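You operate a simulated robot arm through the tools that you are given. There is no shell and no other tool.

You run a simulated robot arm. Do the job below in one go: nothing can be reset, and whatever is moved stays where it is left.

TASK
Give channel 4 the same LOW, MID and HIGH as channel 1.
Fine: select 1 and read its windows, then select 4 and set it. Channel 1 stays as it is.

It is judged by the outcome, as a careful person would: the job done as asked, and still so three seconds after it is handed in. It fails if anything else is knocked over, pushed out of place, dropped, spilled or broken.

THE ROBOT
A 7-joint arm with a two-finger parallel gripper, fixed in place. Base frame: the origin is at the foot of the arm, x ahead of it, y to its left, z up; the work surface is at about z = 834. Lengths are in mm, angles in degrees, forces in N, time in s.
With the tool pointing down near the work surface it reaches from about 420 to 900 mm from the base axis. Its first joint turns from -143.0 to 143.0 degrees. Payload 3 kg.
Tool frame: the origin (TCP) lies between the finger pads and is the grasp point; the fingertips stand 30 mm ahead of it; z points along the fingers, y is the line along which they close. The gripper opens to 94 mm. The fingers are 28 mm wide and 10 mm thick; the gripper's body (50 by 96 mm) begins 55 mm behind the TCP.
Orientation is told as [roll, pitch, yaw] about the base's x, y, z axes, in that order, counted from this pose: with the fingers straight down and closing along the base's y, the tool's x points along the base's -x, its y along +y and its z along -z.

THE INTERFACE
- The arm moves only by the tool send_rows. Its arguments are lists of equal length, an entry for each row: "linear": the shift along the base's x, y, z in mm, a list of three; "delta_rot": the turn, a rotation vector about the base's x, y, z in degrees, a list of three; "jaw": the opening in per cent of the stroke, from 0 (shut) to 100 (fully open). In form: {"linear": [[x, y, z], ...], "delta_rot": [[ax, ay, az], ...], "jaw": [jaw, ...]}. A call has 1 to 20 rows; each row shifts and turns the commanded pose from where the row before left it. Rows are played at 5 a second. More than 50 mm and 8.6 degrees between two rows, or a gripper value outside its range, and nothing of the call is played. A pose out of reach is approached as far as the arm can. The call stops where the force on the tool passes 40 N (or 10 N more than at its start, if that is more) or the arm is blocked; 0.2 s more then pass. The fingers move at their own pace (about 72 mm/s each) and stop on an object; they squeeze with about 45 N. The grip force told is the motor's: it shows also when the fingers shut on nothing. Time passes only in rows, and 0.2 s behind the last, so rows that do not move let the fingers close. It gives the time, the measured TCP pose, the force on the tool (base axes), the opening and the grip force at its end, in the units of the frame above (readings bear some noise), with the torque about the TCP (base axes, N m) and any sound that the robot's microphone picked up.
- Cameras (640 x 400 px; columns grow to the right, rows downward): "scene" is fixed at [219.7, 499.7, 1632]; the picture's right is [-0.65, -0.76, 0.00], its down [-0.61, 0.52, -0.60] and it looks along [0.46, -0.39, -0.80] (base axes); focal length 312 px, centre (320, 200). "wrist" rides on the gripper at [76, 14, -102] in the tool frame; the picture's right is [-0.18, 0.98, 0.00], its down [-0.75, -0.14, -0.64] and it looks along [-0.63, -0.12, 0.77] (tool axes); focal length 243 px, centre (320, 200). There is no depth. A picture from a camera that has moved, and an enlarged one, comes with that camera's place and axes in the base frame and with its lens.
- get_image(camera): a new picture of that camera. The clock stands still meanwhile.
- inspect(camera, box): a new picture of the part [left, top, right, bottom] of that camera's present view, enlarged. The clock stands still meanwhile.
- job_done(): hands the job in; it is judged then, once.

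Places have to be worked out from the pictures, the camera data and where the tool is seen. Open the gripper and draw the arm clear of the work before you hand the job in, unless the task says otherwise.

The tools are called after "Emit:" by a JSON object that holds its "method" and its "body". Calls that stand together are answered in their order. send_rows: Moves the arm, as the interface text tells. Its arguments: {"type":"object","properties":{"linear":{"type":"array","items":{"type":"array","items":{"type":"number"}}},"delta_rot":{"type":"array","items":{"type":"array","items":{"type":"number"}}},"jaw":{"type":"array","items":{"type":"number"}}},"required":["linear","delta_rot","jaw"]} The other tools are called the same way: get_image (camera) takes a picture; inspect (camera, box) takes an enlarged picture of a part of a camera's view; job_done () hands the job in.

At the start:

```text
time: 0.0
tool_pos: [540.5, 99.8, 1184.9]
ee_rot: [0.1, 0.0, 0.1]
force: [-0.1, 0.3, 0.2]
torque: [0.02, 0.0, -0.01]
finger_gap: 93.8
gripper_force: 0.0
```

scene: 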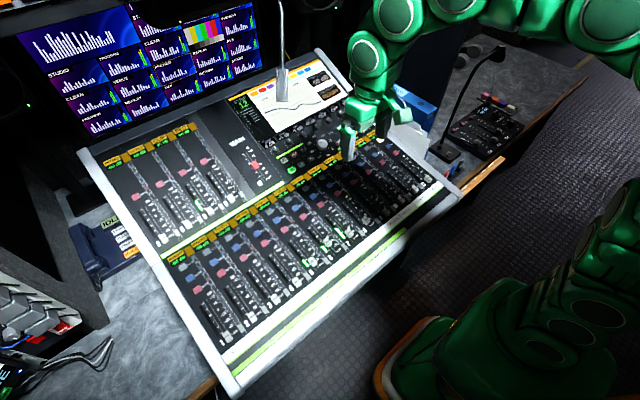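
wrist: 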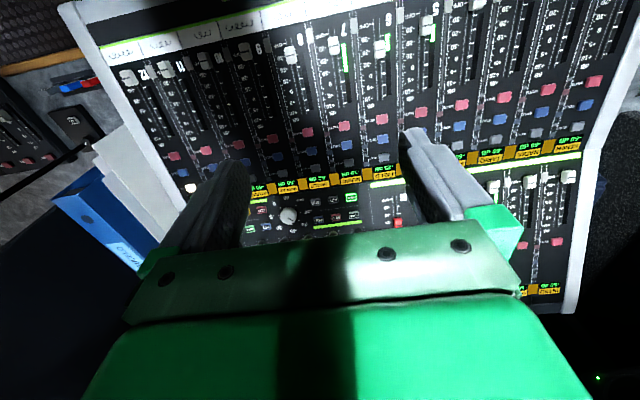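

The scene shows a mixing console with channel strips, a screen and a knob section. I'll enlarge the relevant parts to understand the layout.

Emit:
{"method": "inspect", "body": {"camera": "scene", "box": [220, 60, 380, 180]}}

Emit:
{"method": "inspect", "body": {"camera": "scene", "box": [80, 110, 280, 260]}}

Emit:
{"method": "inspect", "body": {"camera": "scene", "box": [150, 180, 350, 360]}}

Emit:
{"method": "inspect", "body": {"camera": "scene", "box": [290, 110, 490, 260]}}

Emit:
{"method": "inspect", "body": {"camera": "wrist", "box": [220, 140, 460, 260]}}

```text
3.33 times, centred on (300, 120) of scene
camera zoom: at [219.7, 499.7, 1632.0], right [-0.65, -0.76, 0.0], down [-0.61, 0.52, -0.6], along [0.46, -0.39, -0.8], focal length 1040 px, centre (387, 467)
```

zoom: 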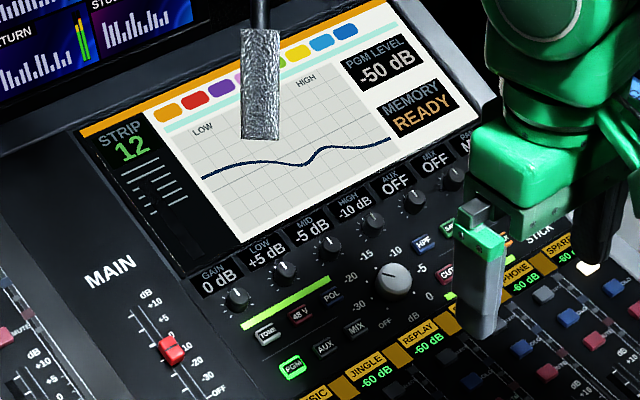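

```text
2.67 times, centred on (180, 185) of scene
camera zoom: at [219.7, 499.7, 1632.0], right [-0.65, -0.76, 0.0], down [-0.61, 0.52, -0.6], along [0.46, -0.39, -0.8], focal length 832 px, centre (693, 240)
```

zoom: 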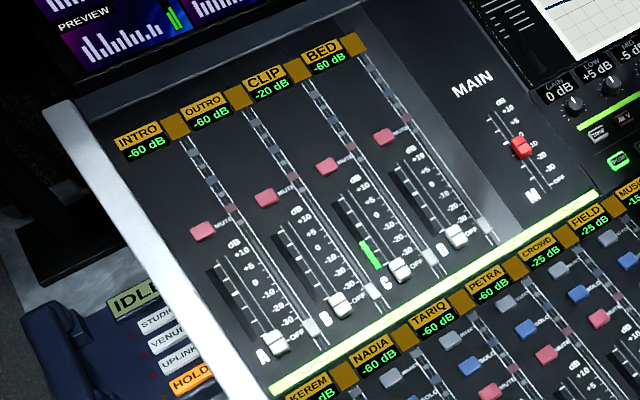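

```text
2.22 times, centred on (250, 270) of scene
camera zoom: at [219.7, 499.7, 1632.0], right [-0.65, -0.76, 0.0], down [-0.61, 0.52, -0.6], along [0.46, -0.39, -0.8], focal length 693 px, centre (476, 44)
```

zoom: 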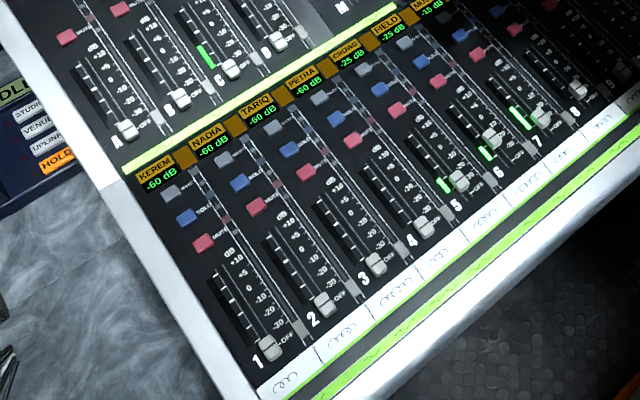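

```text
2.67 times, centred on (390, 185) of scene
camera zoom: at [219.7, 499.7, 1632.0], right [-0.65, -0.76, 0.0], down [-0.61, 0.52, -0.6], along [0.46, -0.39, -0.8], focal length 832 px, centre (133, 240)
```

zoom: 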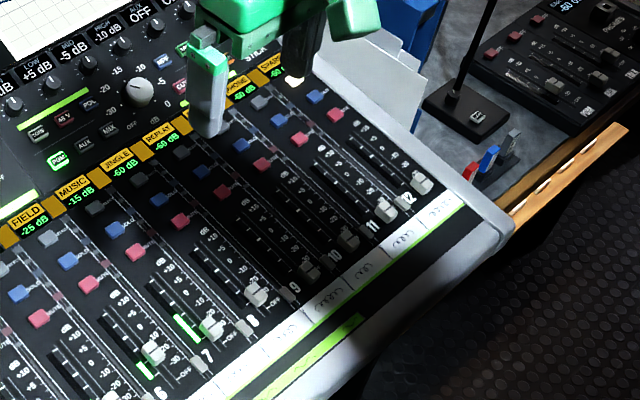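

```text
2.67 times, centred on (340, 200) of wrist
camera zoom: at [464.5, 114.3, 1288.4], right [0.18, 0.98, 0.0], down [0.75, -0.14, 0.64], along [0.63, -0.12, -0.77], focal length 647 px, centre (267, 200)
```

zoom: 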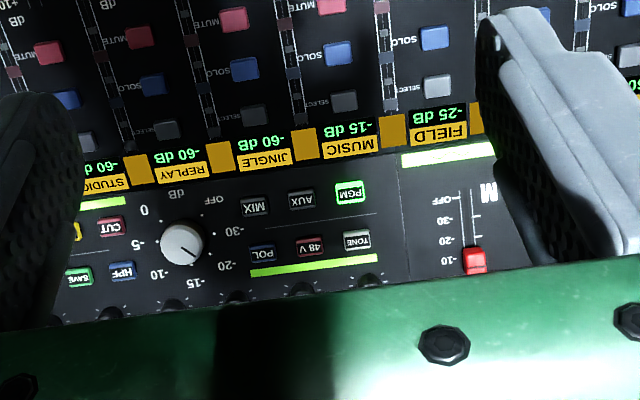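

The panel has 12 strips, each with SELECT (grey), SOLO (blue) and MUTE (red), and an EQ section of small knobs with windows; strip 12 is now selected. My triangulation puts MUSIC's label at about (773, 126, 858), with the panel rising away from the robot by about 20°. I'll move left at a safe height to see strip 1.

Emit:
{"method": "send_rows", "body": {"linear": [[0, 30, 0], [0, 40, 0], [0, 40, 0], [0, 40, 0], [0, 40, 0], [0, 40, 0], [0, 40, 0], [0, 30, 0], [0, 0, 0], [0, 0, 0]], "delta_rot": [[0, 0, 0], [0, 0, 0], [0, 0, 0], [0, 0, 0], [0, 0, 0], [0, 0, 0], [0, 0, 0], [0, 0, 0], [0, 0, 0], [0, 0, 0]], "jaw": [100, 100, 100, 100, 100, 100, 100, 100, 100, 100]}}

```text
time: 2.2
tool_pos: [540.4, 400.0, 1188.5]
ee_rot: [0.0, 0.0, 0.0]
force: [0.3, 0.4, -0.2]
torque: [0.0, 0.01, 0.02]
finger_gap: 94.0
gripper_force: 0.0
```

The arm is at (540, 400, 1188). Next I take both pictures.

Emit:
{"method": "get_image", "body": {"camera": "wrist"}}

Emit:
{"method": "get_image", "body": {"camera": "scene"}}

```text
taken
camera wrist: at [464.2, 414.4, 1290.9], right [0.18, 0.98, 0.0], down [0.75, -0.14, 0.64], along [0.63, -0.12, -0.77], focal length 243 px, centre (320, 200)
```

wrist: 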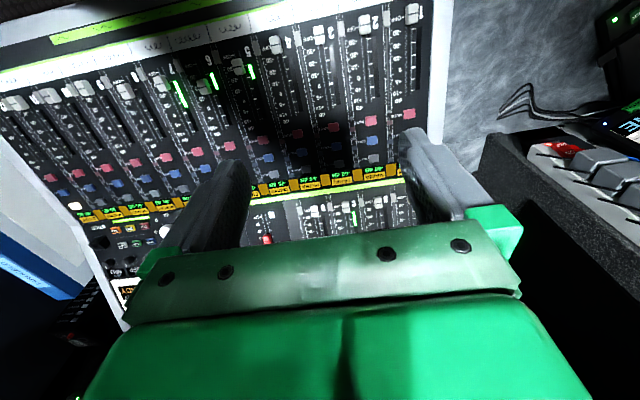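

```text
taken
```

scene: 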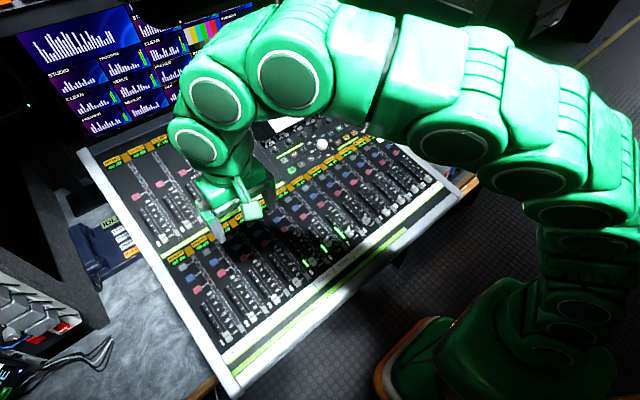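

I re-triangulated: strip 2 SELECT is about (730, 475, 858), pitch about 70 mm, so strip 1 SELECT is about (732, 545, 857), and the lower bank slopes roughly 8°. I'll shut the fingers, tilt the tool forward a little and move above that area for a closer look.

Emit:
{"method": "send_rows", "body": {"linear": [[15, 12, -20], [18, 14, -24], [18, 14, -24], [18, 14, -24], [18, 14, -24], [18, 14, -24], [18, 14, -24], [17, 14, -24], [0, 0, 0], [0, 0, 0]], "delta_rot": [[0, -1.25, 0], [0, -1.25, 0], [0, -1.25, 0], [0, -1.25, 0], [0, -1.25, 0], [0, -1.25, 0], [0, -1.25, 0], [0, -1.25, 0], [0, 0, 0], [0, 0, 0]], "jaw": [80, 50, 20, 0, 0, 0, 0, 0, 0, 0]}}

Emit:
{"method": "get_image", "body": {"camera": "wrist"}}

Emit:
{"method": "get_image", "body": {"camera": "scene"}}

```text
time: 4.4
tool_pos: [679.6, 510.8, 996.5]
ee_rot: [0.1, -9.9, 0.1]
force: [-1.3, 0.1, 0.5]
torque: [0.03, 0.02, -0.01]
finger_gap: 0.0
gripper_force: 33.2
```

```text
taken
camera wrist: at [587.9, 525.4, 1084.5], right [0.18, 0.98, 0.03], down [0.63, -0.14, 0.76], along [0.75, -0.12, -0.65], focal length 243 px, centre (320, 200)
```

wrist: 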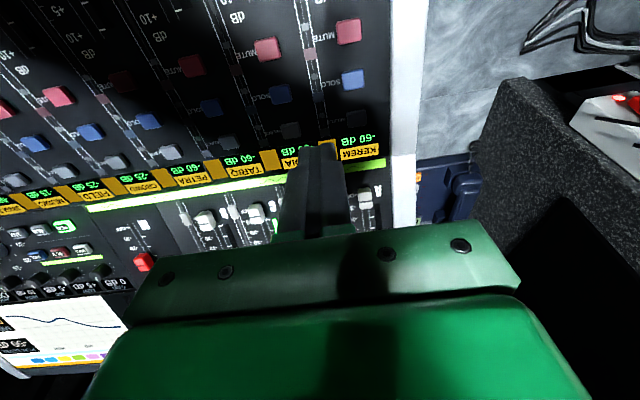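

```text
taken
```

scene: 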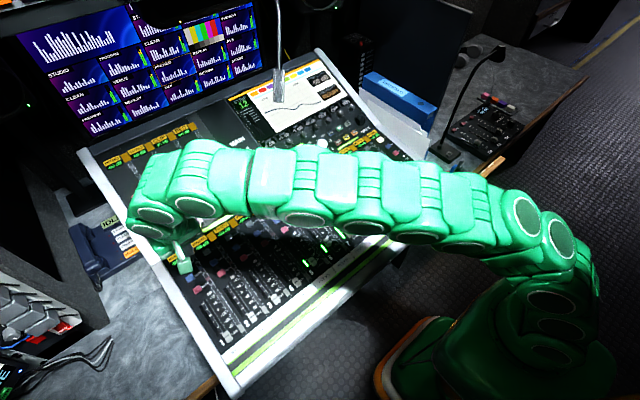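

Strip 1's SELECT shows just left of its label in the wrist view; I enlarge this to locate it accurately.

Emit:
{"method": "inspect", "body": {"camera": "wrist", "box": [220, 10, 420, 160]}}

Emit:
{"method": "inspect", "body": {"camera": "scene", "box": [120, 190, 280, 310]}}

Emit:
{"method": "inspect", "body": {"camera": "wrist", "box": [0, 180, 200, 380]}}

```text
2.67 times, centred on (320, 85) of wrist
camera zoom: at [587.9, 525.4, 1084.5], right [0.18, 0.98, 0.03], down [0.63, -0.14, 0.76], along [0.75, -0.12, -0.65], focal length 647 px, centre (320, 507)
```

zoom: 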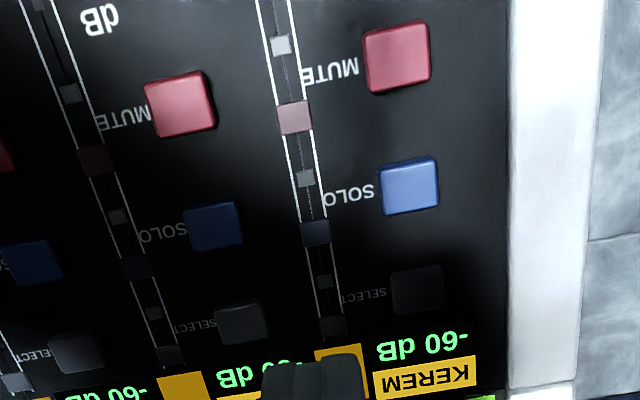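

```text
3.33 times, centred on (200, 250) of scene
camera zoom: at [219.7, 499.7, 1632.0], right [-0.65, -0.76, 0.0], down [-0.61, 0.52, -0.6], along [0.46, -0.39, -0.8], focal length 1040 px, centre (720, 33)
```

zoom: 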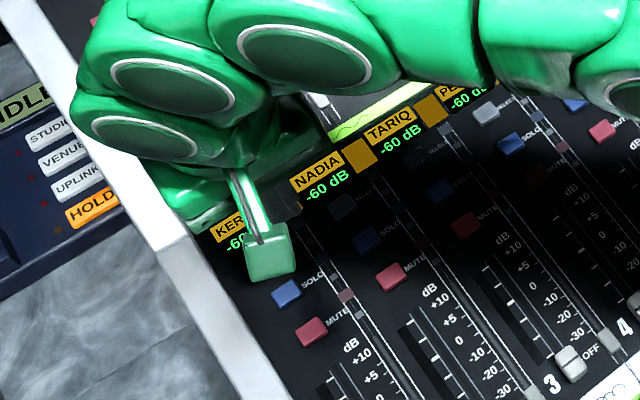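

```text
2.00 times, centred on (100, 280) of wrist
camera zoom: at [587.9, 525.4, 1084.5], right [0.18, 0.98, 0.03], down [0.63, -0.14, 0.76], along [0.75, -0.12, -0.65], focal length 485 px, centre (760, 40)
```

zoom: 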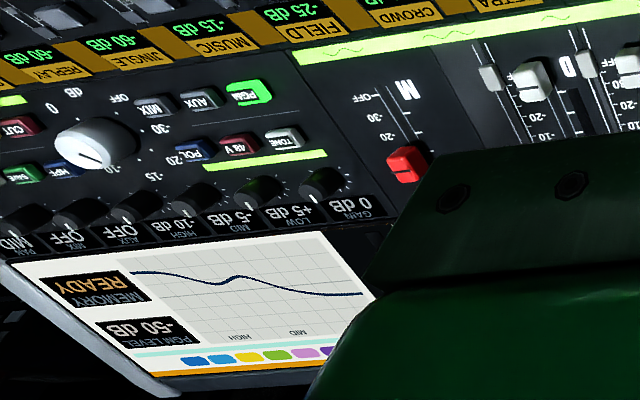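

Using the present wrist view, strip 1's SELECT is at about (731, 545, 857), agreeing with the earlier estimate. I move so the fingertip is about 18 mm above it.

Emit:
{"method": "send_rows", "body": {"linear": [[11, 8.5, -20], [11, 8.5, -24], [11, 8.5, -24], [10.4, 8.7, -23], [0, 0, 0]], "delta_rot": [[0, 0, 0], [0, 0, 0], [0, 0, 0], [0, 0, 0], [0, 0, 0]], "jaw": [0, 0, 0, 0, 0]}}

Emit:
{"method": "get_image", "body": {"camera": "wrist"}}

Emit:
{"method": "inspect", "body": {"camera": "wrist", "box": [240, 60, 400, 180]}}

Emit:
{"method": "inspect", "body": {"camera": "scene", "box": [120, 200, 280, 320]}}

```text
time: 5.6
tool_pos: [724.7, 544.7, 905.0]
ee_rot: [-0.1, -10.0, 0.0]
force: [-0.8, 0.1, -0.4]
torque: [0.0, 0.03, -0.01]
finger_gap: 0.0
gripper_force: 33.2
```

```text
taken
camera wrist: at [631.4, 558.7, 993.9], right [0.18, 0.98, 0.03], down [0.63, -0.14, 0.76], along [0.75, -0.12, -0.65], focal length 243 px, centre (320, 200)
```

wrist: 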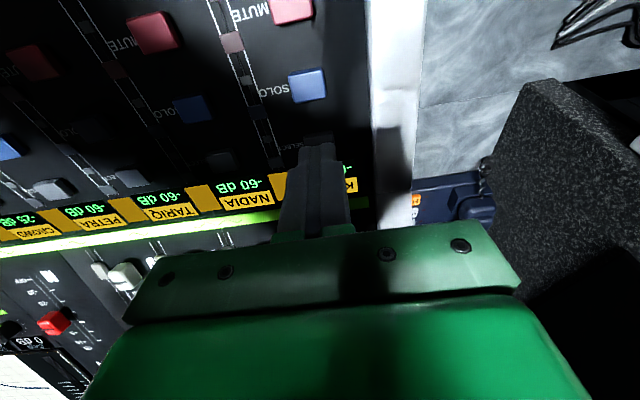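

```text
3.33 times, centred on (320, 120) of wrist
camera zoom: at [631.4, 558.7, 993.9], right [0.18, 0.98, 0.03], down [0.63, -0.14, 0.76], along [0.75, -0.12, -0.65], focal length 809 px, centre (320, 467)
```

zoom: 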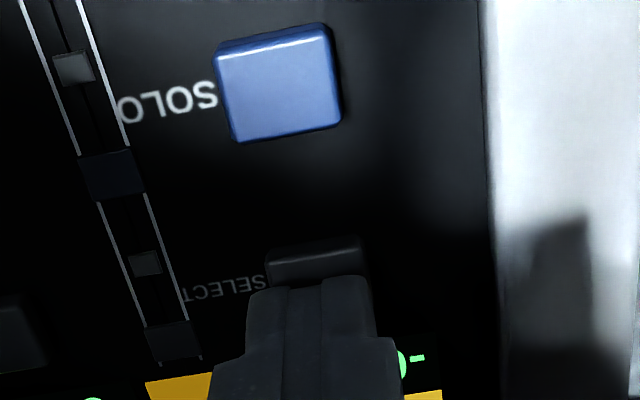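

```text
3.33 times, centred on (200, 260) of scene
camera zoom: at [219.7, 499.7, 1632.0], right [-0.65, -0.76, 0.0], down [-0.61, 0.52, -0.6], along [0.46, -0.39, -0.8], focal length 1040 px, centre (720, 0)
```

zoom: 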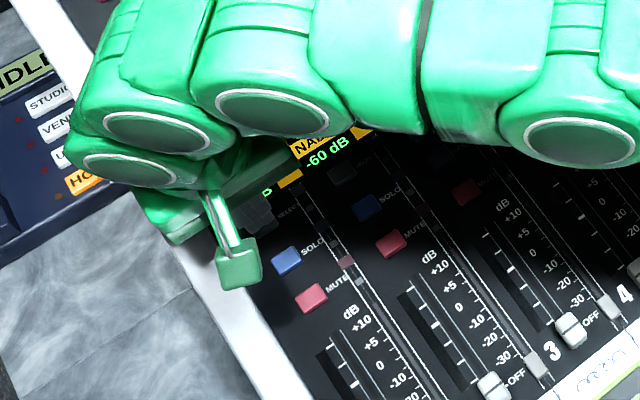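

The tip sits over the SELECT button (near edge about x 723, centre 731). I lower it in small steps toward contact.

Emit:
{"method": "send_rows", "body": {"linear": [[0.3, 0.1, -4], [0.3, 0.1, -4], [0.2, 0, -3], [0.2, 0, -2], [0.2, 0, -2], [0, 0, 0]], "delta_rot": [[0, 0, 0], [0, 0, 0], [0, 0, 0], [0, 0, 0], [0, 0, 0], [0, 0, 0]], "jaw": [0, 0, 0, 0, 0, 0]}}

Emit:
{"method": "inspect", "body": {"camera": "wrist", "box": [240, 60, 400, 180]}}

```text
time: 7.0
tool_pos: [724.6, 545.3, 890.5]
ee_rot: [0.0, -9.9, 0.0]
force: [0.7, 0.3, 0.4]
torque: [-0.04, 0.01, 0.03]
finger_gap: 0.0
gripper_force: 32.9
```

```text
3.33 times, centred on (320, 120) of wrist
camera zoom: at [632.1, 558.9, 978.7], right [0.18, 0.98, 0.03], down [0.63, -0.14, 0.76], along [0.75, -0.12, -0.65], focal length 809 px, centre (320, 467)
```

zoom: 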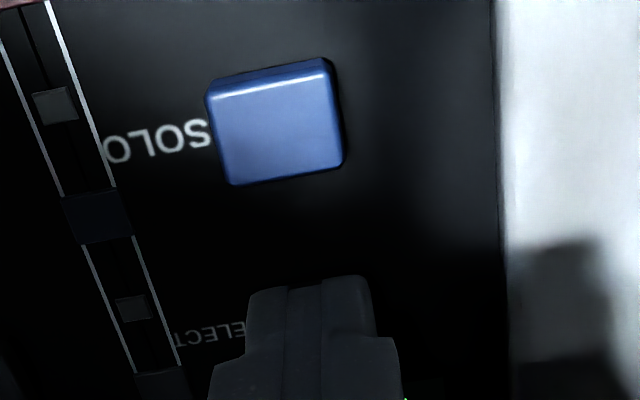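

Not touching yet (force near zero), with the tip now over the middle of the button. I go on down in 1.5 mm steps watching the force and any sound.

Emit:
{"method": "send_rows", "body": {"linear": [[0.2, 0, -1.5], [0.2, 0, -1.5], [0, 0, 0]], "delta_rot": [[0, 0, 0], [0, 0, 0], [0, 0, 0]], "jaw": [0, 0, 0]}}

```text
time: 7.8
tool_pos: [723.5, 543.6, 888.2]
ee_rot: [-0.1, -10.0, 0.0]
force: [-1.8, -0.3, 2.7]
torque: [0.02, 0.05, -0.01]
finger_gap: 0.1
gripper_force: 33.3
heard: click
```

A click was heard at about 3 N, so the button likely actuated. I back off straight up and look at the display.

Emit:
{"method": "send_rows", "body": {"linear": [[0, 0, 4], [0, 0, 15], [-10, 0, 30], [-20, -10, 30], [-20, -20, 30], [0, 0, 0]], "delta_rot": [[0, 0, 0], [0, 0, 0], [0, 0, 0], [0, 0, 0], [0, 0, 0], [0, 0, 0]], "jaw": [0, 0, 0, 0, 0, 0]}}

Emit:
{"method": "inspect", "body": {"camera": "scene", "box": [220, 60, 380, 180]}}

Emit:
{"method": "get_image", "body": {"camera": "wrist"}}

```text
time: 9.2
tool_pos: [675.8, 512.1, 995.1]
ee_rot: [0.0, -10.1, 0.0]
force: [0.5, 1.0, 0.3]
torque: [0.03, 0.01, 0.0]
finger_gap: 0.0
gripper_force: 32.7
```

```text
3.33 times, centred on (300, 120) of scene
camera zoom: at [219.7, 499.7, 1632.0], right [-0.65, -0.76, 0.0], down [-0.61, 0.52, -0.6], along [0.46, -0.39, -0.8], focal length 1040 px, centre (387, 467)
```

zoom: 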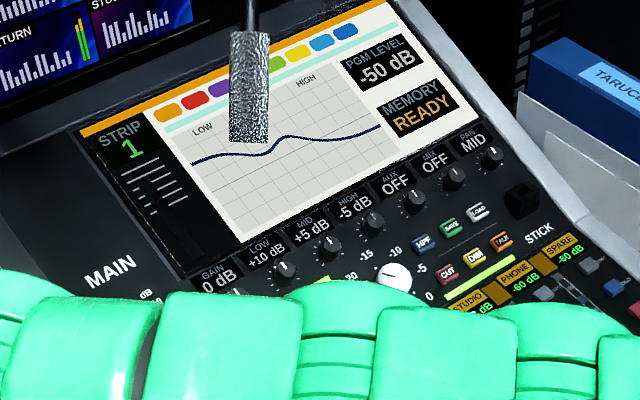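

```text
taken
camera wrist: at [583.2, 526.2, 1084.3], right [0.18, 0.98, 0.03], down [0.63, -0.14, 0.76], along [0.75, -0.12, -0.65], focal length 243 px, centre (320, 200)
```

wrist: 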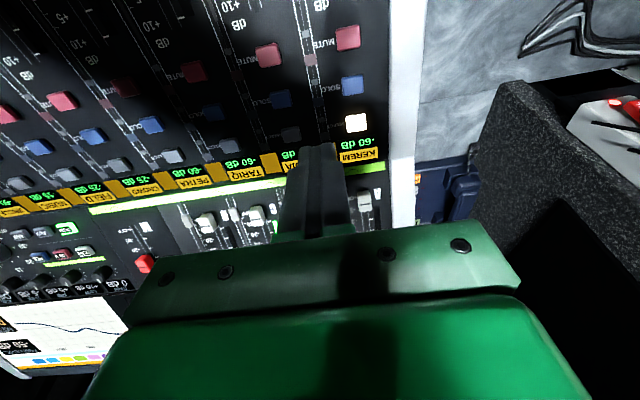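

Strip 1 is selected (its SELECT is lit). I zoom in to read the windows carefully.

Emit:
{"method": "inspect", "body": {"camera": "scene", "box": [260, 95, 350, 150]}}

Emit:
{"method": "inspect", "body": {"camera": "scene", "box": [320, 90, 390, 140]}}

Emit:
{"method": "inspect", "body": {"camera": "wrist", "box": [0, 240, 140, 340]}}

```text
7.11 times, centred on (305, 122) of scene
camera zoom: at [219.7, 499.7, 1632.0], right [-0.65, -0.76, 0.0], down [-0.61, 0.52, -0.6], along [0.46, -0.39, -0.8], focal length 2219 px, centre (427, 751)
```

zoom: 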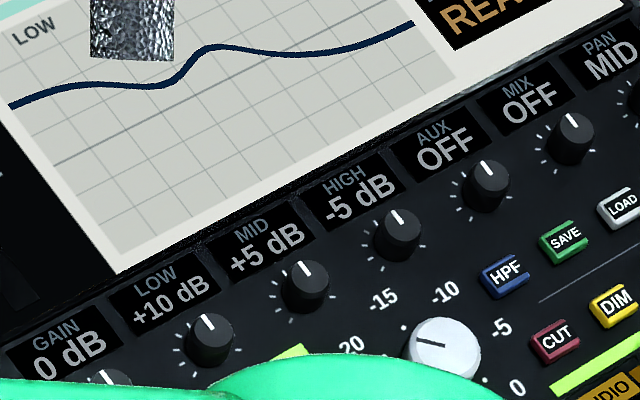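

```text
8.00 times, centred on (355, 115) of scene
camera zoom: at [219.7, 499.7, 1632.0], right [-0.65, -0.76, 0.0], down [-0.61, 0.52, -0.6], along [0.46, -0.39, -0.8], focal length 2496 px, centre (40, 880)
```

zoom: 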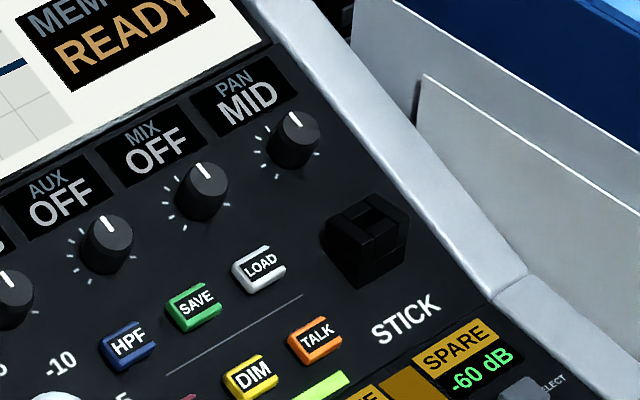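

```text
4.00 times, centred on (70, 290) of wrist
camera zoom: at [583.2, 526.2, 1084.3], right [0.18, 0.98, 0.03], down [0.63, -0.14, 0.76], along [0.75, -0.12, -0.65], focal length 970 px, centre (1320, -160)
```

zoom: 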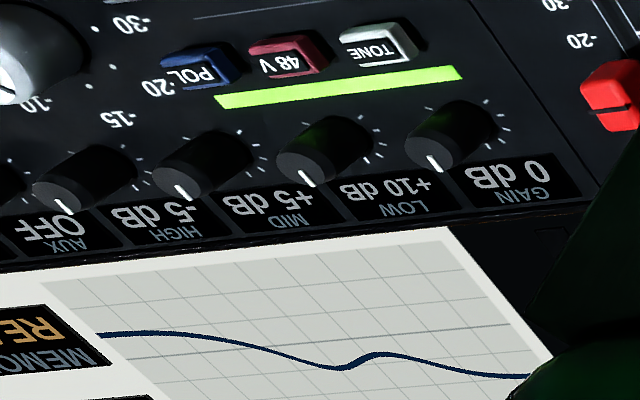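

Channel 1 reads LOW +10 dB, MID +5 dB, HIGH −5 dB (gain 0; aux, mix OFF; pan MID). All knob pointers sit at 12 o'clock, so they're probably encoders. Now I move over channel 4 (about y 335).

Emit:
{"method": "send_rows", "body": {"linear": [[0, -30, 0], [0, -36, 0], [0, -36, 0], [0, -36, 0], [0, -36, 0], [0, 0, 0], [0, 0, 0]], "delta_rot": [[0, 0, 0], [0, 0, 0], [0, 0, 0], [0, 0, 0], [0, 0, 0], [0, 0, 0], [0, 0, 0]], "jaw": [0, 0, 0, 0, 0, 0, 0]}}

Emit:
{"method": "get_image", "body": {"camera": "wrist"}}

Emit:
{"method": "inspect", "body": {"camera": "wrist", "box": [220, 10, 420, 160]}}

Emit:
{"method": "get_image", "body": {"camera": "scene"}}

```text
time: 10.8
tool_pos: [674.6, 338.6, 996.3]
ee_rot: [0.0, -9.9, 0.0]
force: [0.1, -0.1, -0.1]
torque: [0.02, -0.01, 0.02]
finger_gap: 0.0
gripper_force: 32.8
```

```text
taken
camera wrist: at [582.6, 352.6, 1084.8], right [0.18, 0.98, 0.03], down [0.63, -0.14, 0.76], along [0.75, -0.12, -0.65], focal length 243 px, centre (320, 200)
```

wrist: 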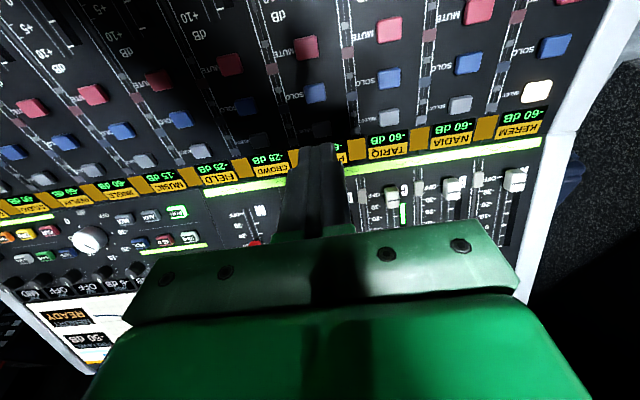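

```text
2.67 times, centred on (320, 85) of wrist
camera zoom: at [582.6, 352.6, 1084.8], right [0.18, 0.98, 0.03], down [0.63, -0.14, 0.76], along [0.75, -0.12, -0.65], focal length 647 px, centre (320, 507)
```

zoom: 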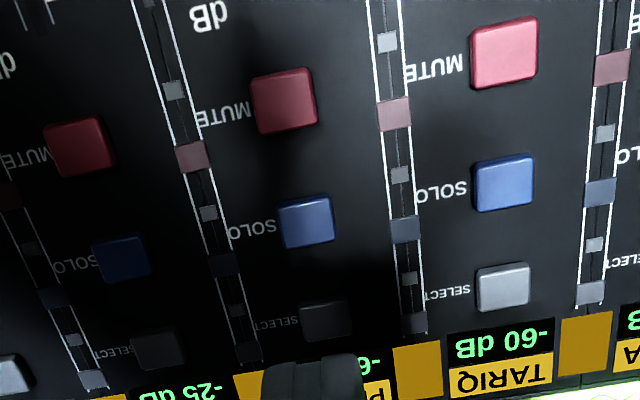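

```text
taken
```

scene: 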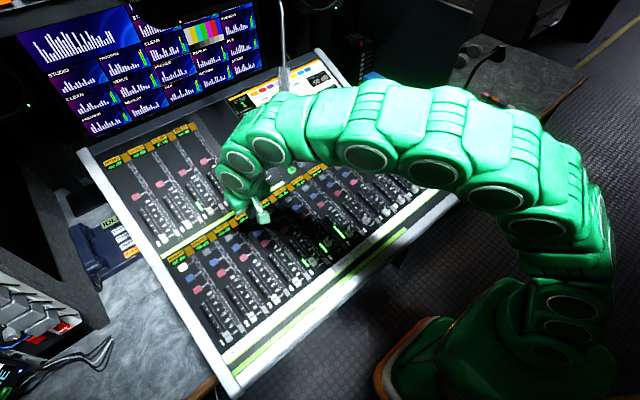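

Strip 4 (PETRA) SELECT computes to (732, 335.5, 857). I approach to about 18 mm above it and check.

Emit:
{"method": "send_rows", "body": {"linear": [[13, -1, -20], [13, -1, -24], [13, -1, -24], [12, -1, -24], [0, 0, 0]], "delta_rot": [[0, 0, 0], [0, 0, 0], [0, 0, 0], [0, 0, 0], [0, 0, 0]], "jaw": [0, 0, 0, 0, 0]}}

Emit:
{"method": "inspect", "body": {"camera": "wrist", "box": [240, 60, 400, 180]}}

```text
time: 12.0
tool_pos: [728.2, 336.2, 904.8]
ee_rot: [0.0, -10.0, 0.0]
force: [0.1, 0.6, 1.0]
torque: [-0.01, 0.02, 0.02]
finger_gap: 0.1
gripper_force: 32.7
```

```text
3.33 times, centred on (320, 120) of wrist
camera zoom: at [635.9, 350.0, 994.0], right [0.18, 0.98, 0.03], down [0.63, -0.14, 0.76], along [0.75, -0.12, -0.65], focal length 809 px, centre (320, 467)
```

zoom: 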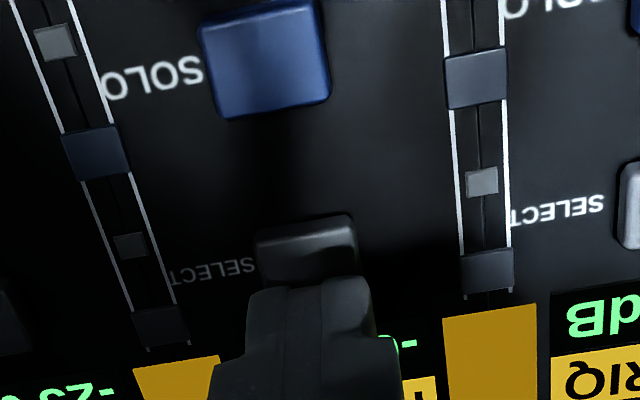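

The tip is about 2 mm beyond centre in x; I correct by −2 and lower to contact in the same steps as before.

Emit:
{"method": "send_rows", "body": {"linear": [[-2, 0, -4], [0, 0, -4], [0.2, 0, -3], [0.2, 0, -2], [0.2, 0, -2], [0.2, 0, -1.5], [0.2, 0, -1.5], [0, 0, 0]], "delta_rot": [[0, 0, 0], [0, 0, 0], [0, 0, 0], [0, 0, 0], [0, 0, 0], [0, 0, 0], [0, 0, 0], [0, 0, 0]], "jaw": [0, 0, 0, 0, 0, 0, 0, 0]}}

```text
time: 13.8
tool_pos: [725.8, 337.5, 887.7]
ee_rot: [-0.1, -10.1, 0.0]
force: [-1.5, -2.7, 6.4]
torque: [-0.08, 0.04, 0.02]
finger_gap: 0.1
gripper_force: 33.3
heard: click
```

A click was heard; I back off upward and toward the robot to read the display.

Emit:
{"method": "send_rows", "body": {"linear": [[0, 0, 4], [0, 0, 15], [-20, 0, 30], [-30, 0, 30], [-30, 0, 30], [-30, 0, 30], [-30, 0, 30], [0, 0, 0]], "delta_rot": [[0, 0, 0], [0, 0, 0], [0, 0, 0], [0, 0, 0], [0, 0, 0], [0, 0, 0], [0, 0, 0], [0, 0, 0]], "jaw": [0, 0, 0, 0, 0, 0, 0, 0]}}

Emit:
{"method": "get_image", "body": {"camera": "scene"}}

Emit:
{"method": "inspect", "body": {"camera": "scene", "box": [220, 60, 380, 180]}}

Emit:
{"method": "get_image", "body": {"camera": "wrist"}}

```text
time: 15.6
tool_pos: [584.1, 332.8, 1055.6]
ee_rot: [0.0, -10.0, 0.0]
force: [-0.2, 0.7, 0.8]
torque: [-0.02, -0.02, 0.0]
finger_gap: 0.0
gripper_force: 32.5
```

```text
taken
```

scene: 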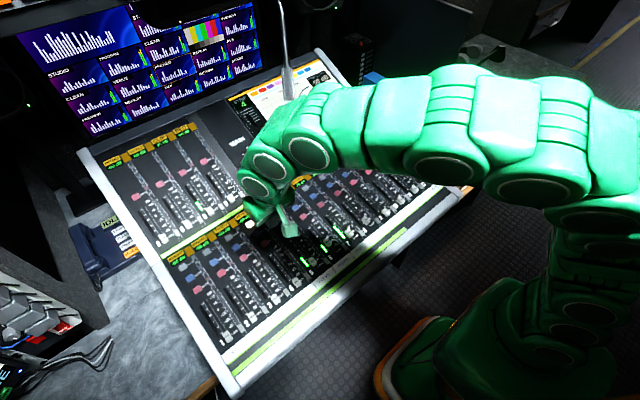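

```text
3.33 times, centred on (300, 120) of scene
camera zoom: at [219.7, 499.7, 1632.0], right [-0.65, -0.76, 0.0], down [-0.61, 0.52, -0.6], along [0.46, -0.39, -0.8], focal length 1040 px, centre (387, 467)
```

zoom: 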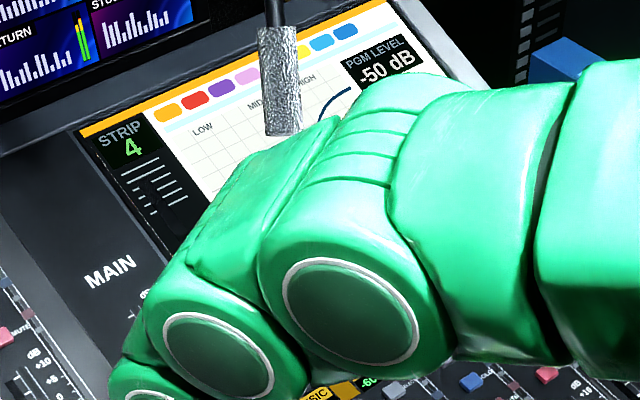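

```text
taken
camera wrist: at [491.0, 347.5, 1144.7], right [0.18, 0.98, 0.03], down [0.63, -0.14, 0.76], along [0.75, -0.12, -0.65], focal length 243 px, centre (320, 200)
```

wrist: 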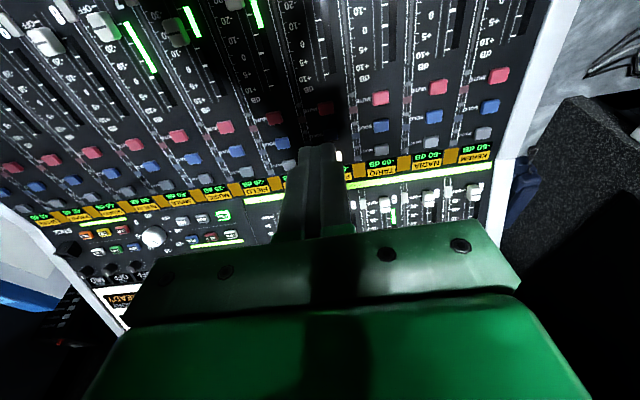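

Strip 4 is now selected. The hanging microphone in front of the screen appears to sway a little between pictures, so I must know where it is before working there. I tilt the wrist camera up and turn it to get the mic into an unobstructed part of its view.

Emit:
{"method": "send_rows", "body": {"linear": [[0, 0, 0], [0, 0, 0], [0, 0, 0], [0, 0, 0], [0, 0, 0], [0, 0, 0], [0, 0, 0], [0, 0, 0]], "delta_rot": [[0, -5, 0], [0, -5, 0], [0, -5, 0], [0, -5, 0], [0, 0, 6], [0, 0, 6], [0, 0, 6], [0, 0, 0]], "jaw": [0, 0, 0, 0, 0, 0, 0, 0]}}

Emit:
{"method": "get_image", "body": {"camera": "wrist"}}

Emit:
{"method": "get_image", "body": {"camera": "scene"}}

```text
time: 17.4
tool_pos: [585.1, 336.0, 1056.6]
ee_rot: [0.0, -30.0, 18.1]
force: [-0.6, -0.3, 0.3]
torque: [-0.02, -0.04, 0.01]
finger_gap: 0.1
gripper_force: 32.9
```

```text
taken
camera wrist: at [469.8, 313.4, 1107.5], right [-0.15, 0.98, 0.09], down [0.36, -0.03, 0.93], along [0.92, 0.18, -0.35], focal length 243 px, centre (320, 200)
```

wrist: 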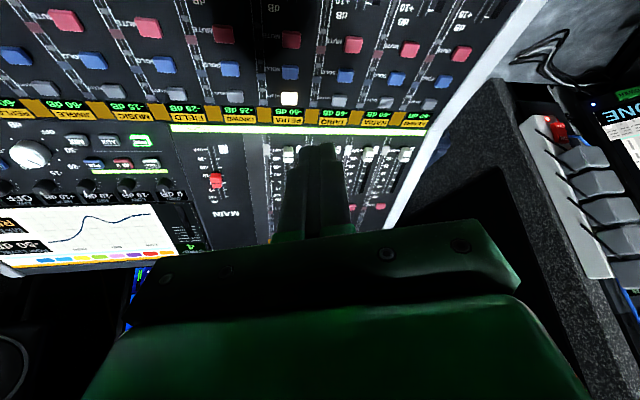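

```text
taken
```

scene: 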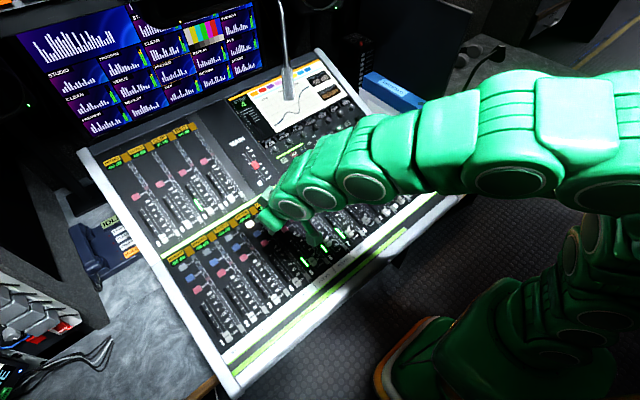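

The mic should be near the lower left of this wrist view, in the dark area; I enlarge it there, and also the scene view near the mic.

Emit:
{"method": "inspect", "body": {"camera": "wrist", "box": [0, 180, 200, 400]}}

Emit:
{"method": "inspect", "body": {"camera": "scene", "box": [220, 0, 380, 120]}}

Emit:
{"method": "inspect", "body": {"camera": "scene", "box": [220, 60, 380, 180]}}

```text
1.82 times, centred on (100, 290) of wrist
camera zoom: at [469.8, 313.4, 1107.5], right [-0.15, 0.98, 0.09], down [0.36, -0.03, 0.93], along [0.92, 0.18, -0.35], focal length 441 px, centre (720, 36)
```

zoom: 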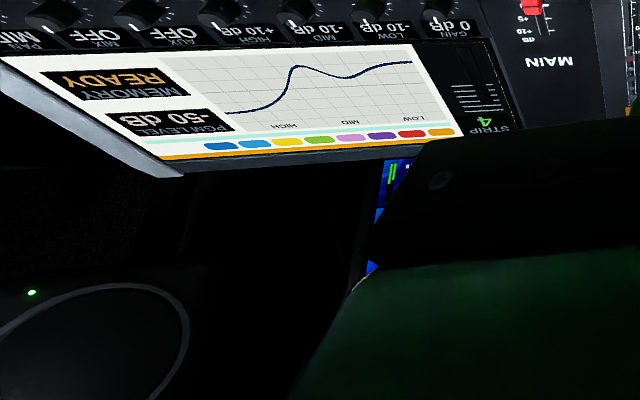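

```text
3.33 times, centred on (300, 60) of scene
camera zoom: at [219.7, 499.7, 1632.0], right [-0.65, -0.76, 0.0], down [-0.61, 0.52, -0.6], along [0.46, -0.39, -0.8], focal length 1040 px, centre (387, 667)
```

zoom: 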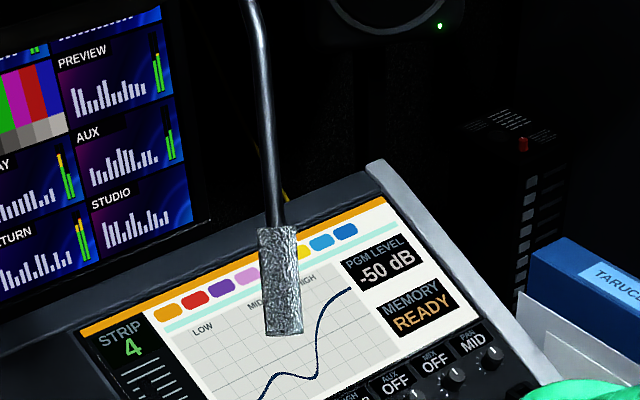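

```text
3.33 times, centred on (300, 120) of scene
camera zoom: at [219.7, 499.7, 1632.0], right [-0.65, -0.76, 0.0], down [-0.61, 0.52, -0.6], along [0.46, -0.39, -0.8], focal length 1040 px, centre (387, 467)
```

zoom: 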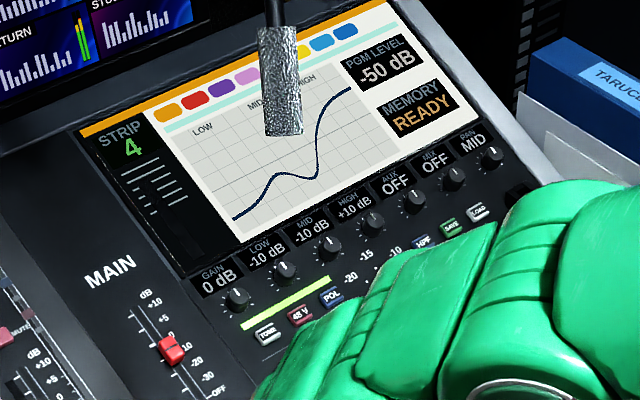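

Channel 4 currently reads LOW −10, MID −10, HIGH +10, so it needs +20, +15 and −15 dB. The mic isn't visible from the wrist, so it hangs higher up, and its picture position varies; I'll stand still briefly to see whether it sways by itself.

Emit:
{"method": "send_rows", "body": {"linear": [[0, 0, 0], [0, 0, 0]], "delta_rot": [[0, 0, 0], [0, 0, 0]], "jaw": [0, 0]}}

Emit:
{"method": "inspect", "body": {"camera": "scene", "box": [220, 0, 380, 120]}}

Emit:
{"method": "send_rows", "body": {"linear": [[0, 0, 0], [0, 0, 0]], "delta_rot": [[0, 0, 0], [0, 0, 0]], "jaw": [0, 0]}}

Emit:
{"method": "inspect", "body": {"camera": "scene", "box": [220, 0, 380, 120]}}

```text
time: 18.0
tool_pos: [585.4, 336.7, 1056.2]
ee_rot: [-0.1, -29.9, 18.0]
force: [-0.3, 1.0, -0.7]
torque: [-0.01, -0.01, 0.0]
finger_gap: 0.0
gripper_force: 32.8
```

```text
3.33 times, centred on (300, 60) of scene
camera zoom: at [219.7, 499.7, 1632.0], right [-0.65, -0.76, 0.0], down [-0.61, 0.52, -0.6], along [0.46, -0.39, -0.8], focal length 1040 px, centre (387, 667)
```

zoom: 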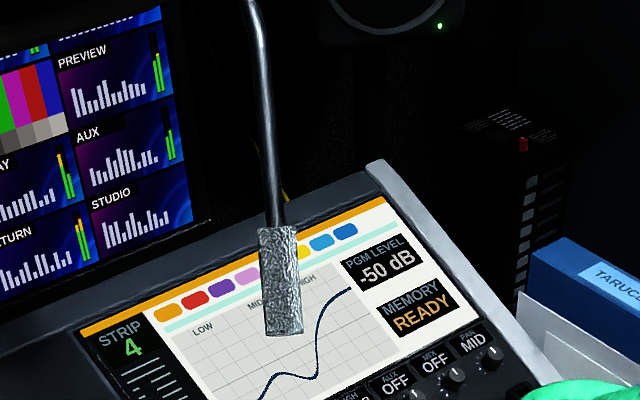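

```text
time: 18.6
tool_pos: [585.3, 336.3, 1055.3]
ee_rot: [0.0, -30.0, 17.9]
force: [0.2, 0.1, -0.4]
torque: [0.05, 0.01, 0.03]
finger_gap: 0.0
gripper_force: 32.6
```

```text
3.33 times, centred on (300, 60) of scene
camera zoom: at [219.7, 499.7, 1632.0], right [-0.65, -0.76, 0.0], down [-0.61, 0.52, -0.6], along [0.46, -0.39, -0.8], focal length 1040 px, centre (387, 667)
```

zoom: 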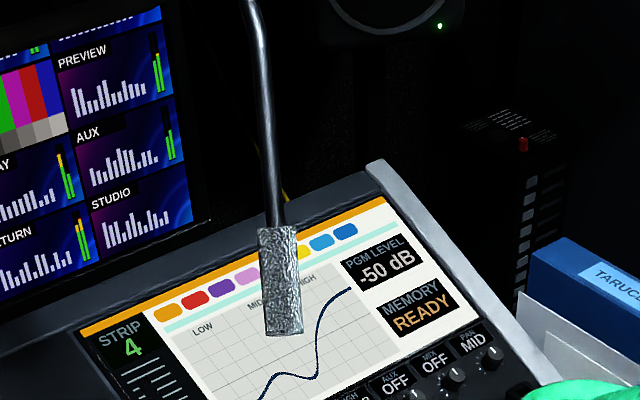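

The mic stays still when the arm does. I need its depth, so I tilt the wrist camera further up (tool nearly horizontal, well clear of everything) to bring it into the side of the wrist view.

Emit:
{"method": "send_rows", "body": {"linear": [[0, 0, 0], [0, 0, 0], [0, 0, 0], [0, 0, 0], [0, 0, 0], [0, 0, 0], [0, 0, 0], [0, 0, 0]], "delta_rot": [[1.854, -5.706, 0], [1.854, -5.706, 0], [1.854, -5.706, 0], [1.854, -5.706, 0], [1.854, -5.706, 0], [0, 0, 4], [0, 0, 4], [0, 0, 0]], "jaw": [0, 0, 0, 0, 0, 0, 0, 0]}}

Emit:
{"method": "get_image", "body": {"camera": "wrist"}}

Emit:
{"method": "get_image", "body": {"camera": "scene"}}

```text
time: 20.4
tool_pos: [584.3, 338.0, 1055.5]
ee_rot: [0.1, -59.9, 26.0]
force: [-0.1, 0.2, 0.8]
torque: [-0.01, -0.01, -0.02]
finger_gap: 0.0
gripper_force: 33.3
```

```text
taken
camera wrist: at [464.7, 294.1, 1041.7], right [-0.35, 0.92, 0.16], down [-0.1, -0.21, 0.97], along [0.93, 0.32, 0.16], focal length 243 px, centre (320, 200)
```

wrist: 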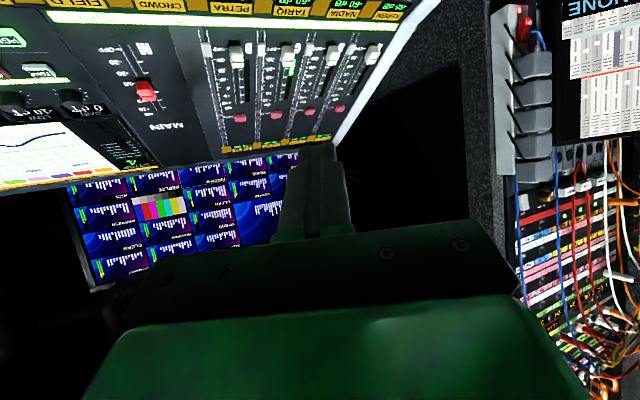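

```text
taken
```

scene: 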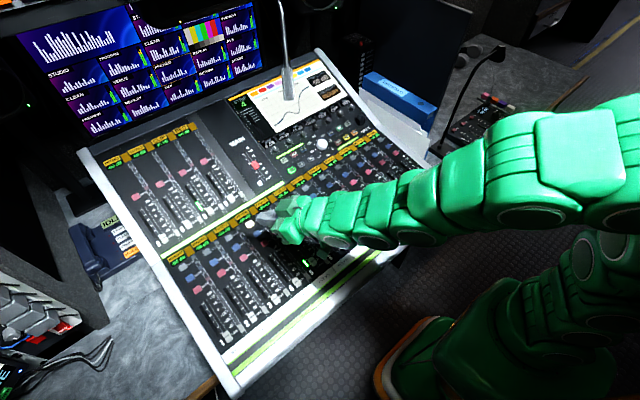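

I enlarge the dark left side of the wrist view to look for the mic.

Emit:
{"method": "inspect", "body": {"camera": "wrist", "box": [0, 180, 200, 400]}}

Emit:
{"method": "inspect", "body": {"camera": "scene", "box": [220, 0, 380, 120]}}

```text
1.82 times, centred on (100, 290) of wrist
camera zoom: at [464.7, 294.1, 1041.7], right [-0.35, 0.92, 0.16], down [-0.1, -0.21, 0.97], along [0.93, 0.32, 0.16], focal length 441 px, centre (720, 36)
```

zoom: 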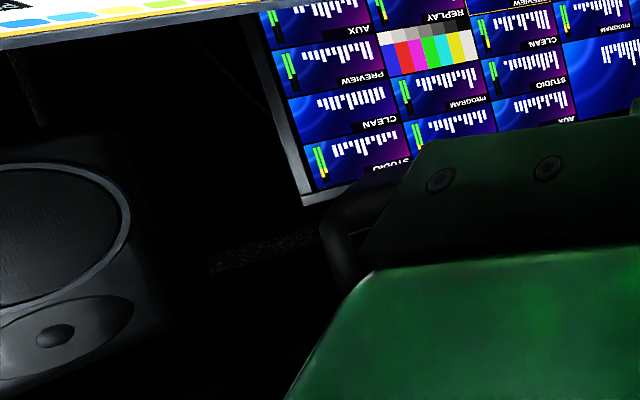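

```text
3.33 times, centred on (300, 60) of scene
camera zoom: at [219.7, 499.7, 1632.0], right [-0.65, -0.76, 0.0], down [-0.61, 0.52, -0.6], along [0.46, -0.39, -0.8], focal length 1040 px, centre (387, 667)
```

zoom: 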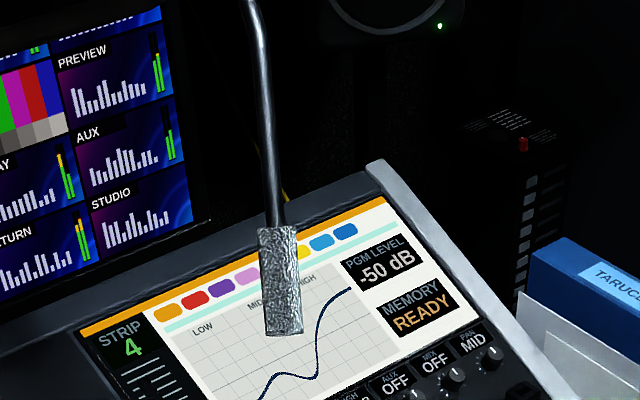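

There's a dark curved shape near the gripper's left edge; I enlarge it more.

Emit:
{"method": "inspect", "body": {"camera": "wrist", "box": [70, 250, 170, 350]}}

```text
4.00 times, centred on (120, 300) of wrist
camera zoom: at [464.7, 294.1, 1041.7], right [-0.35, 0.92, 0.16], down [-0.1, -0.21, 0.97], along [0.93, 0.32, 0.16], focal length 970 px, centre (1120, -200)
```

zoom: 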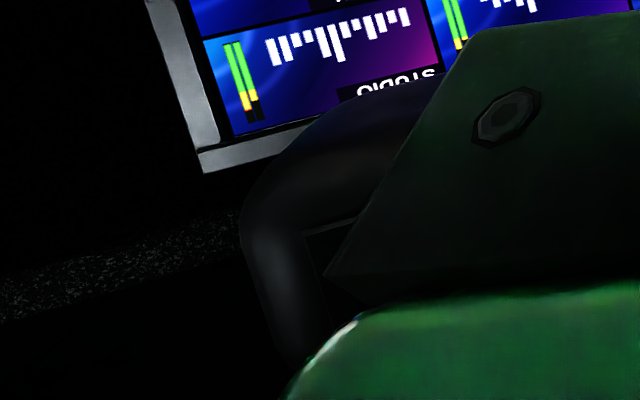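

It might be the gooseneck in shadow. I turn the wrist a further 10° left to move it clear of the gripper's outline.

Emit:
{"method": "send_rows", "body": {"linear": [[0, 0, 0], [0, 0, 0], [0, 0, 0]], "delta_rot": [[0, 0, 6], [0, 0, 6], [0, 0, 0]], "jaw": [0, 0, 0]}}

Emit:
{"method": "inspect", "body": {"camera": "wrist", "box": [0, 180, 200, 400]}}

Emit:
{"method": "inspect", "body": {"camera": "wrist", "box": [10, 260, 130, 360]}}

```text
time: 21.2
tool_pos: [585.1, 336.8, 1056.5]
ee_rot: [0.0, -60.0, 38.1]
force: [0.3, 0.0, 0.0]
torque: [-0.01, -0.02, 0.0]
finger_gap: 0.0
gripper_force: 32.7
```

```text
1.82 times, centred on (100, 290) of wrist
camera zoom: at [476.3, 269.6, 1041.7], right [-0.53, 0.83, 0.16], down [-0.05, -0.22, 0.97], along [0.84, 0.51, 0.16], focal length 441 px, centre (720, 36)
```

zoom: 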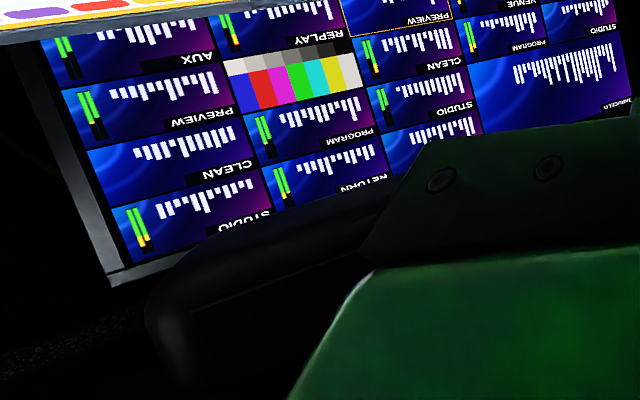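

```text
4.00 times, centred on (70, 310) of wrist
camera zoom: at [476.3, 269.6, 1041.7], right [-0.53, 0.83, 0.16], down [-0.05, -0.22, 0.97], along [0.84, 0.51, 0.16], focal length 970 px, centre (1320, -240)
```

zoom: 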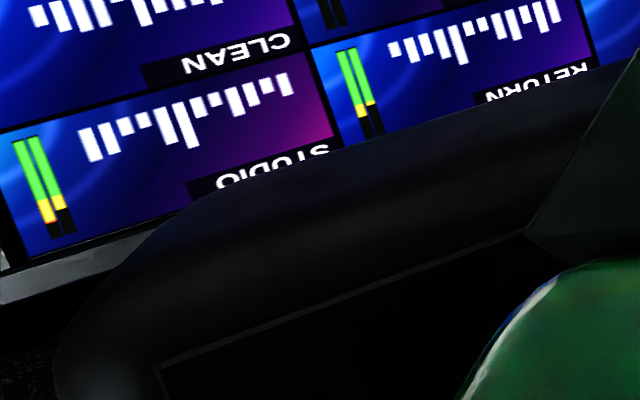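

That dark shape is far behind (x about 1000), not the mic. I'll keep the hand low, move to the right-hand side (y about −80), then raise and look back toward the mic from there for a proper fix on its position.

Emit:
{"method": "send_rows", "body": {"linear": [[-17, -20, 0], [-18, -36, 0], [0, -40, 0], [0, -40, 0], [0, -40, 0], [0, -40, 0], [0, -40, 0], [0, -40, 0], [0, -40, 0], [0, -40, 0], [0, -40, 0], [0, 0, 0]], "delta_rot": [[0, 0, -6.5], [0, 0, -6.5], [0, 0, 0], [0, 0, 0], [0, 0, 0], [0, 0, 0], [0, 0, 0], [0, 0, 0], [0, 0, 0], [0, 0, 0], [0, 0, 0], [0, 0, 0]], "jaw": [0, 0, 0, 0, 0, 0, 0, 0, 0, 0, 0, 0]}}

Emit:
{"method": "get_image", "body": {"camera": "wrist"}}

Emit:
{"method": "get_image", "body": {"camera": "scene"}}

```text
time: 23.8
tool_pos: [609.9, 31.5, 1082.8]
ee_rot: [0.0, -60.1, 25.2]
force: [-0.5, 0.3, 0.5]
torque: [0.0, 0.03, -0.04]
finger_gap: 0.3
gripper_force: 33.5
out of reach, approached as far as the arm can: row 2, 3, 4, 5, 6, 7, 8, 9
```

```text
taken
camera wrist: at [489.0, -9.2, 1069.3], right [-0.33, 0.93, 0.16], down [-0.1, -0.2, 0.97], along [0.94, 0.31, 0.16], focal length 243 px, centre (320, 200)
```

wrist: 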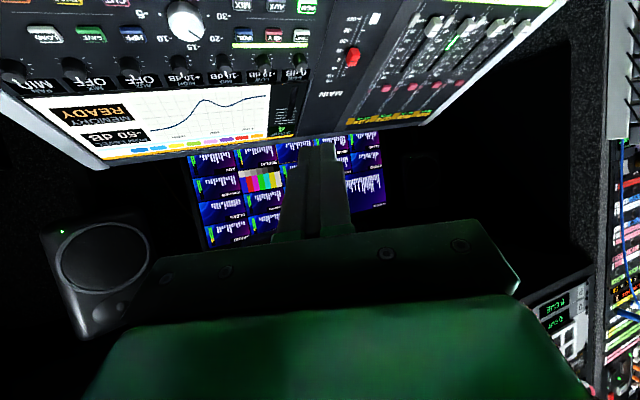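

```text
taken
```

scene: 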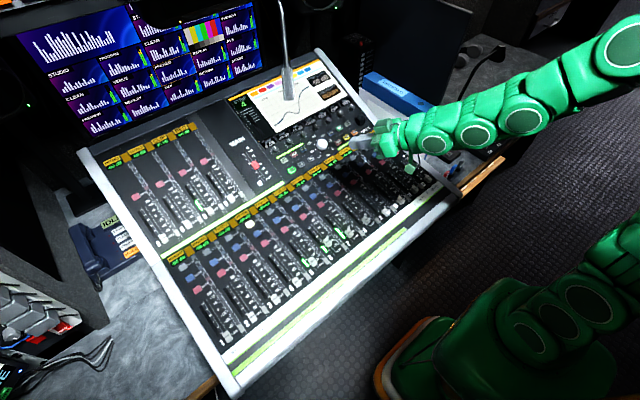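

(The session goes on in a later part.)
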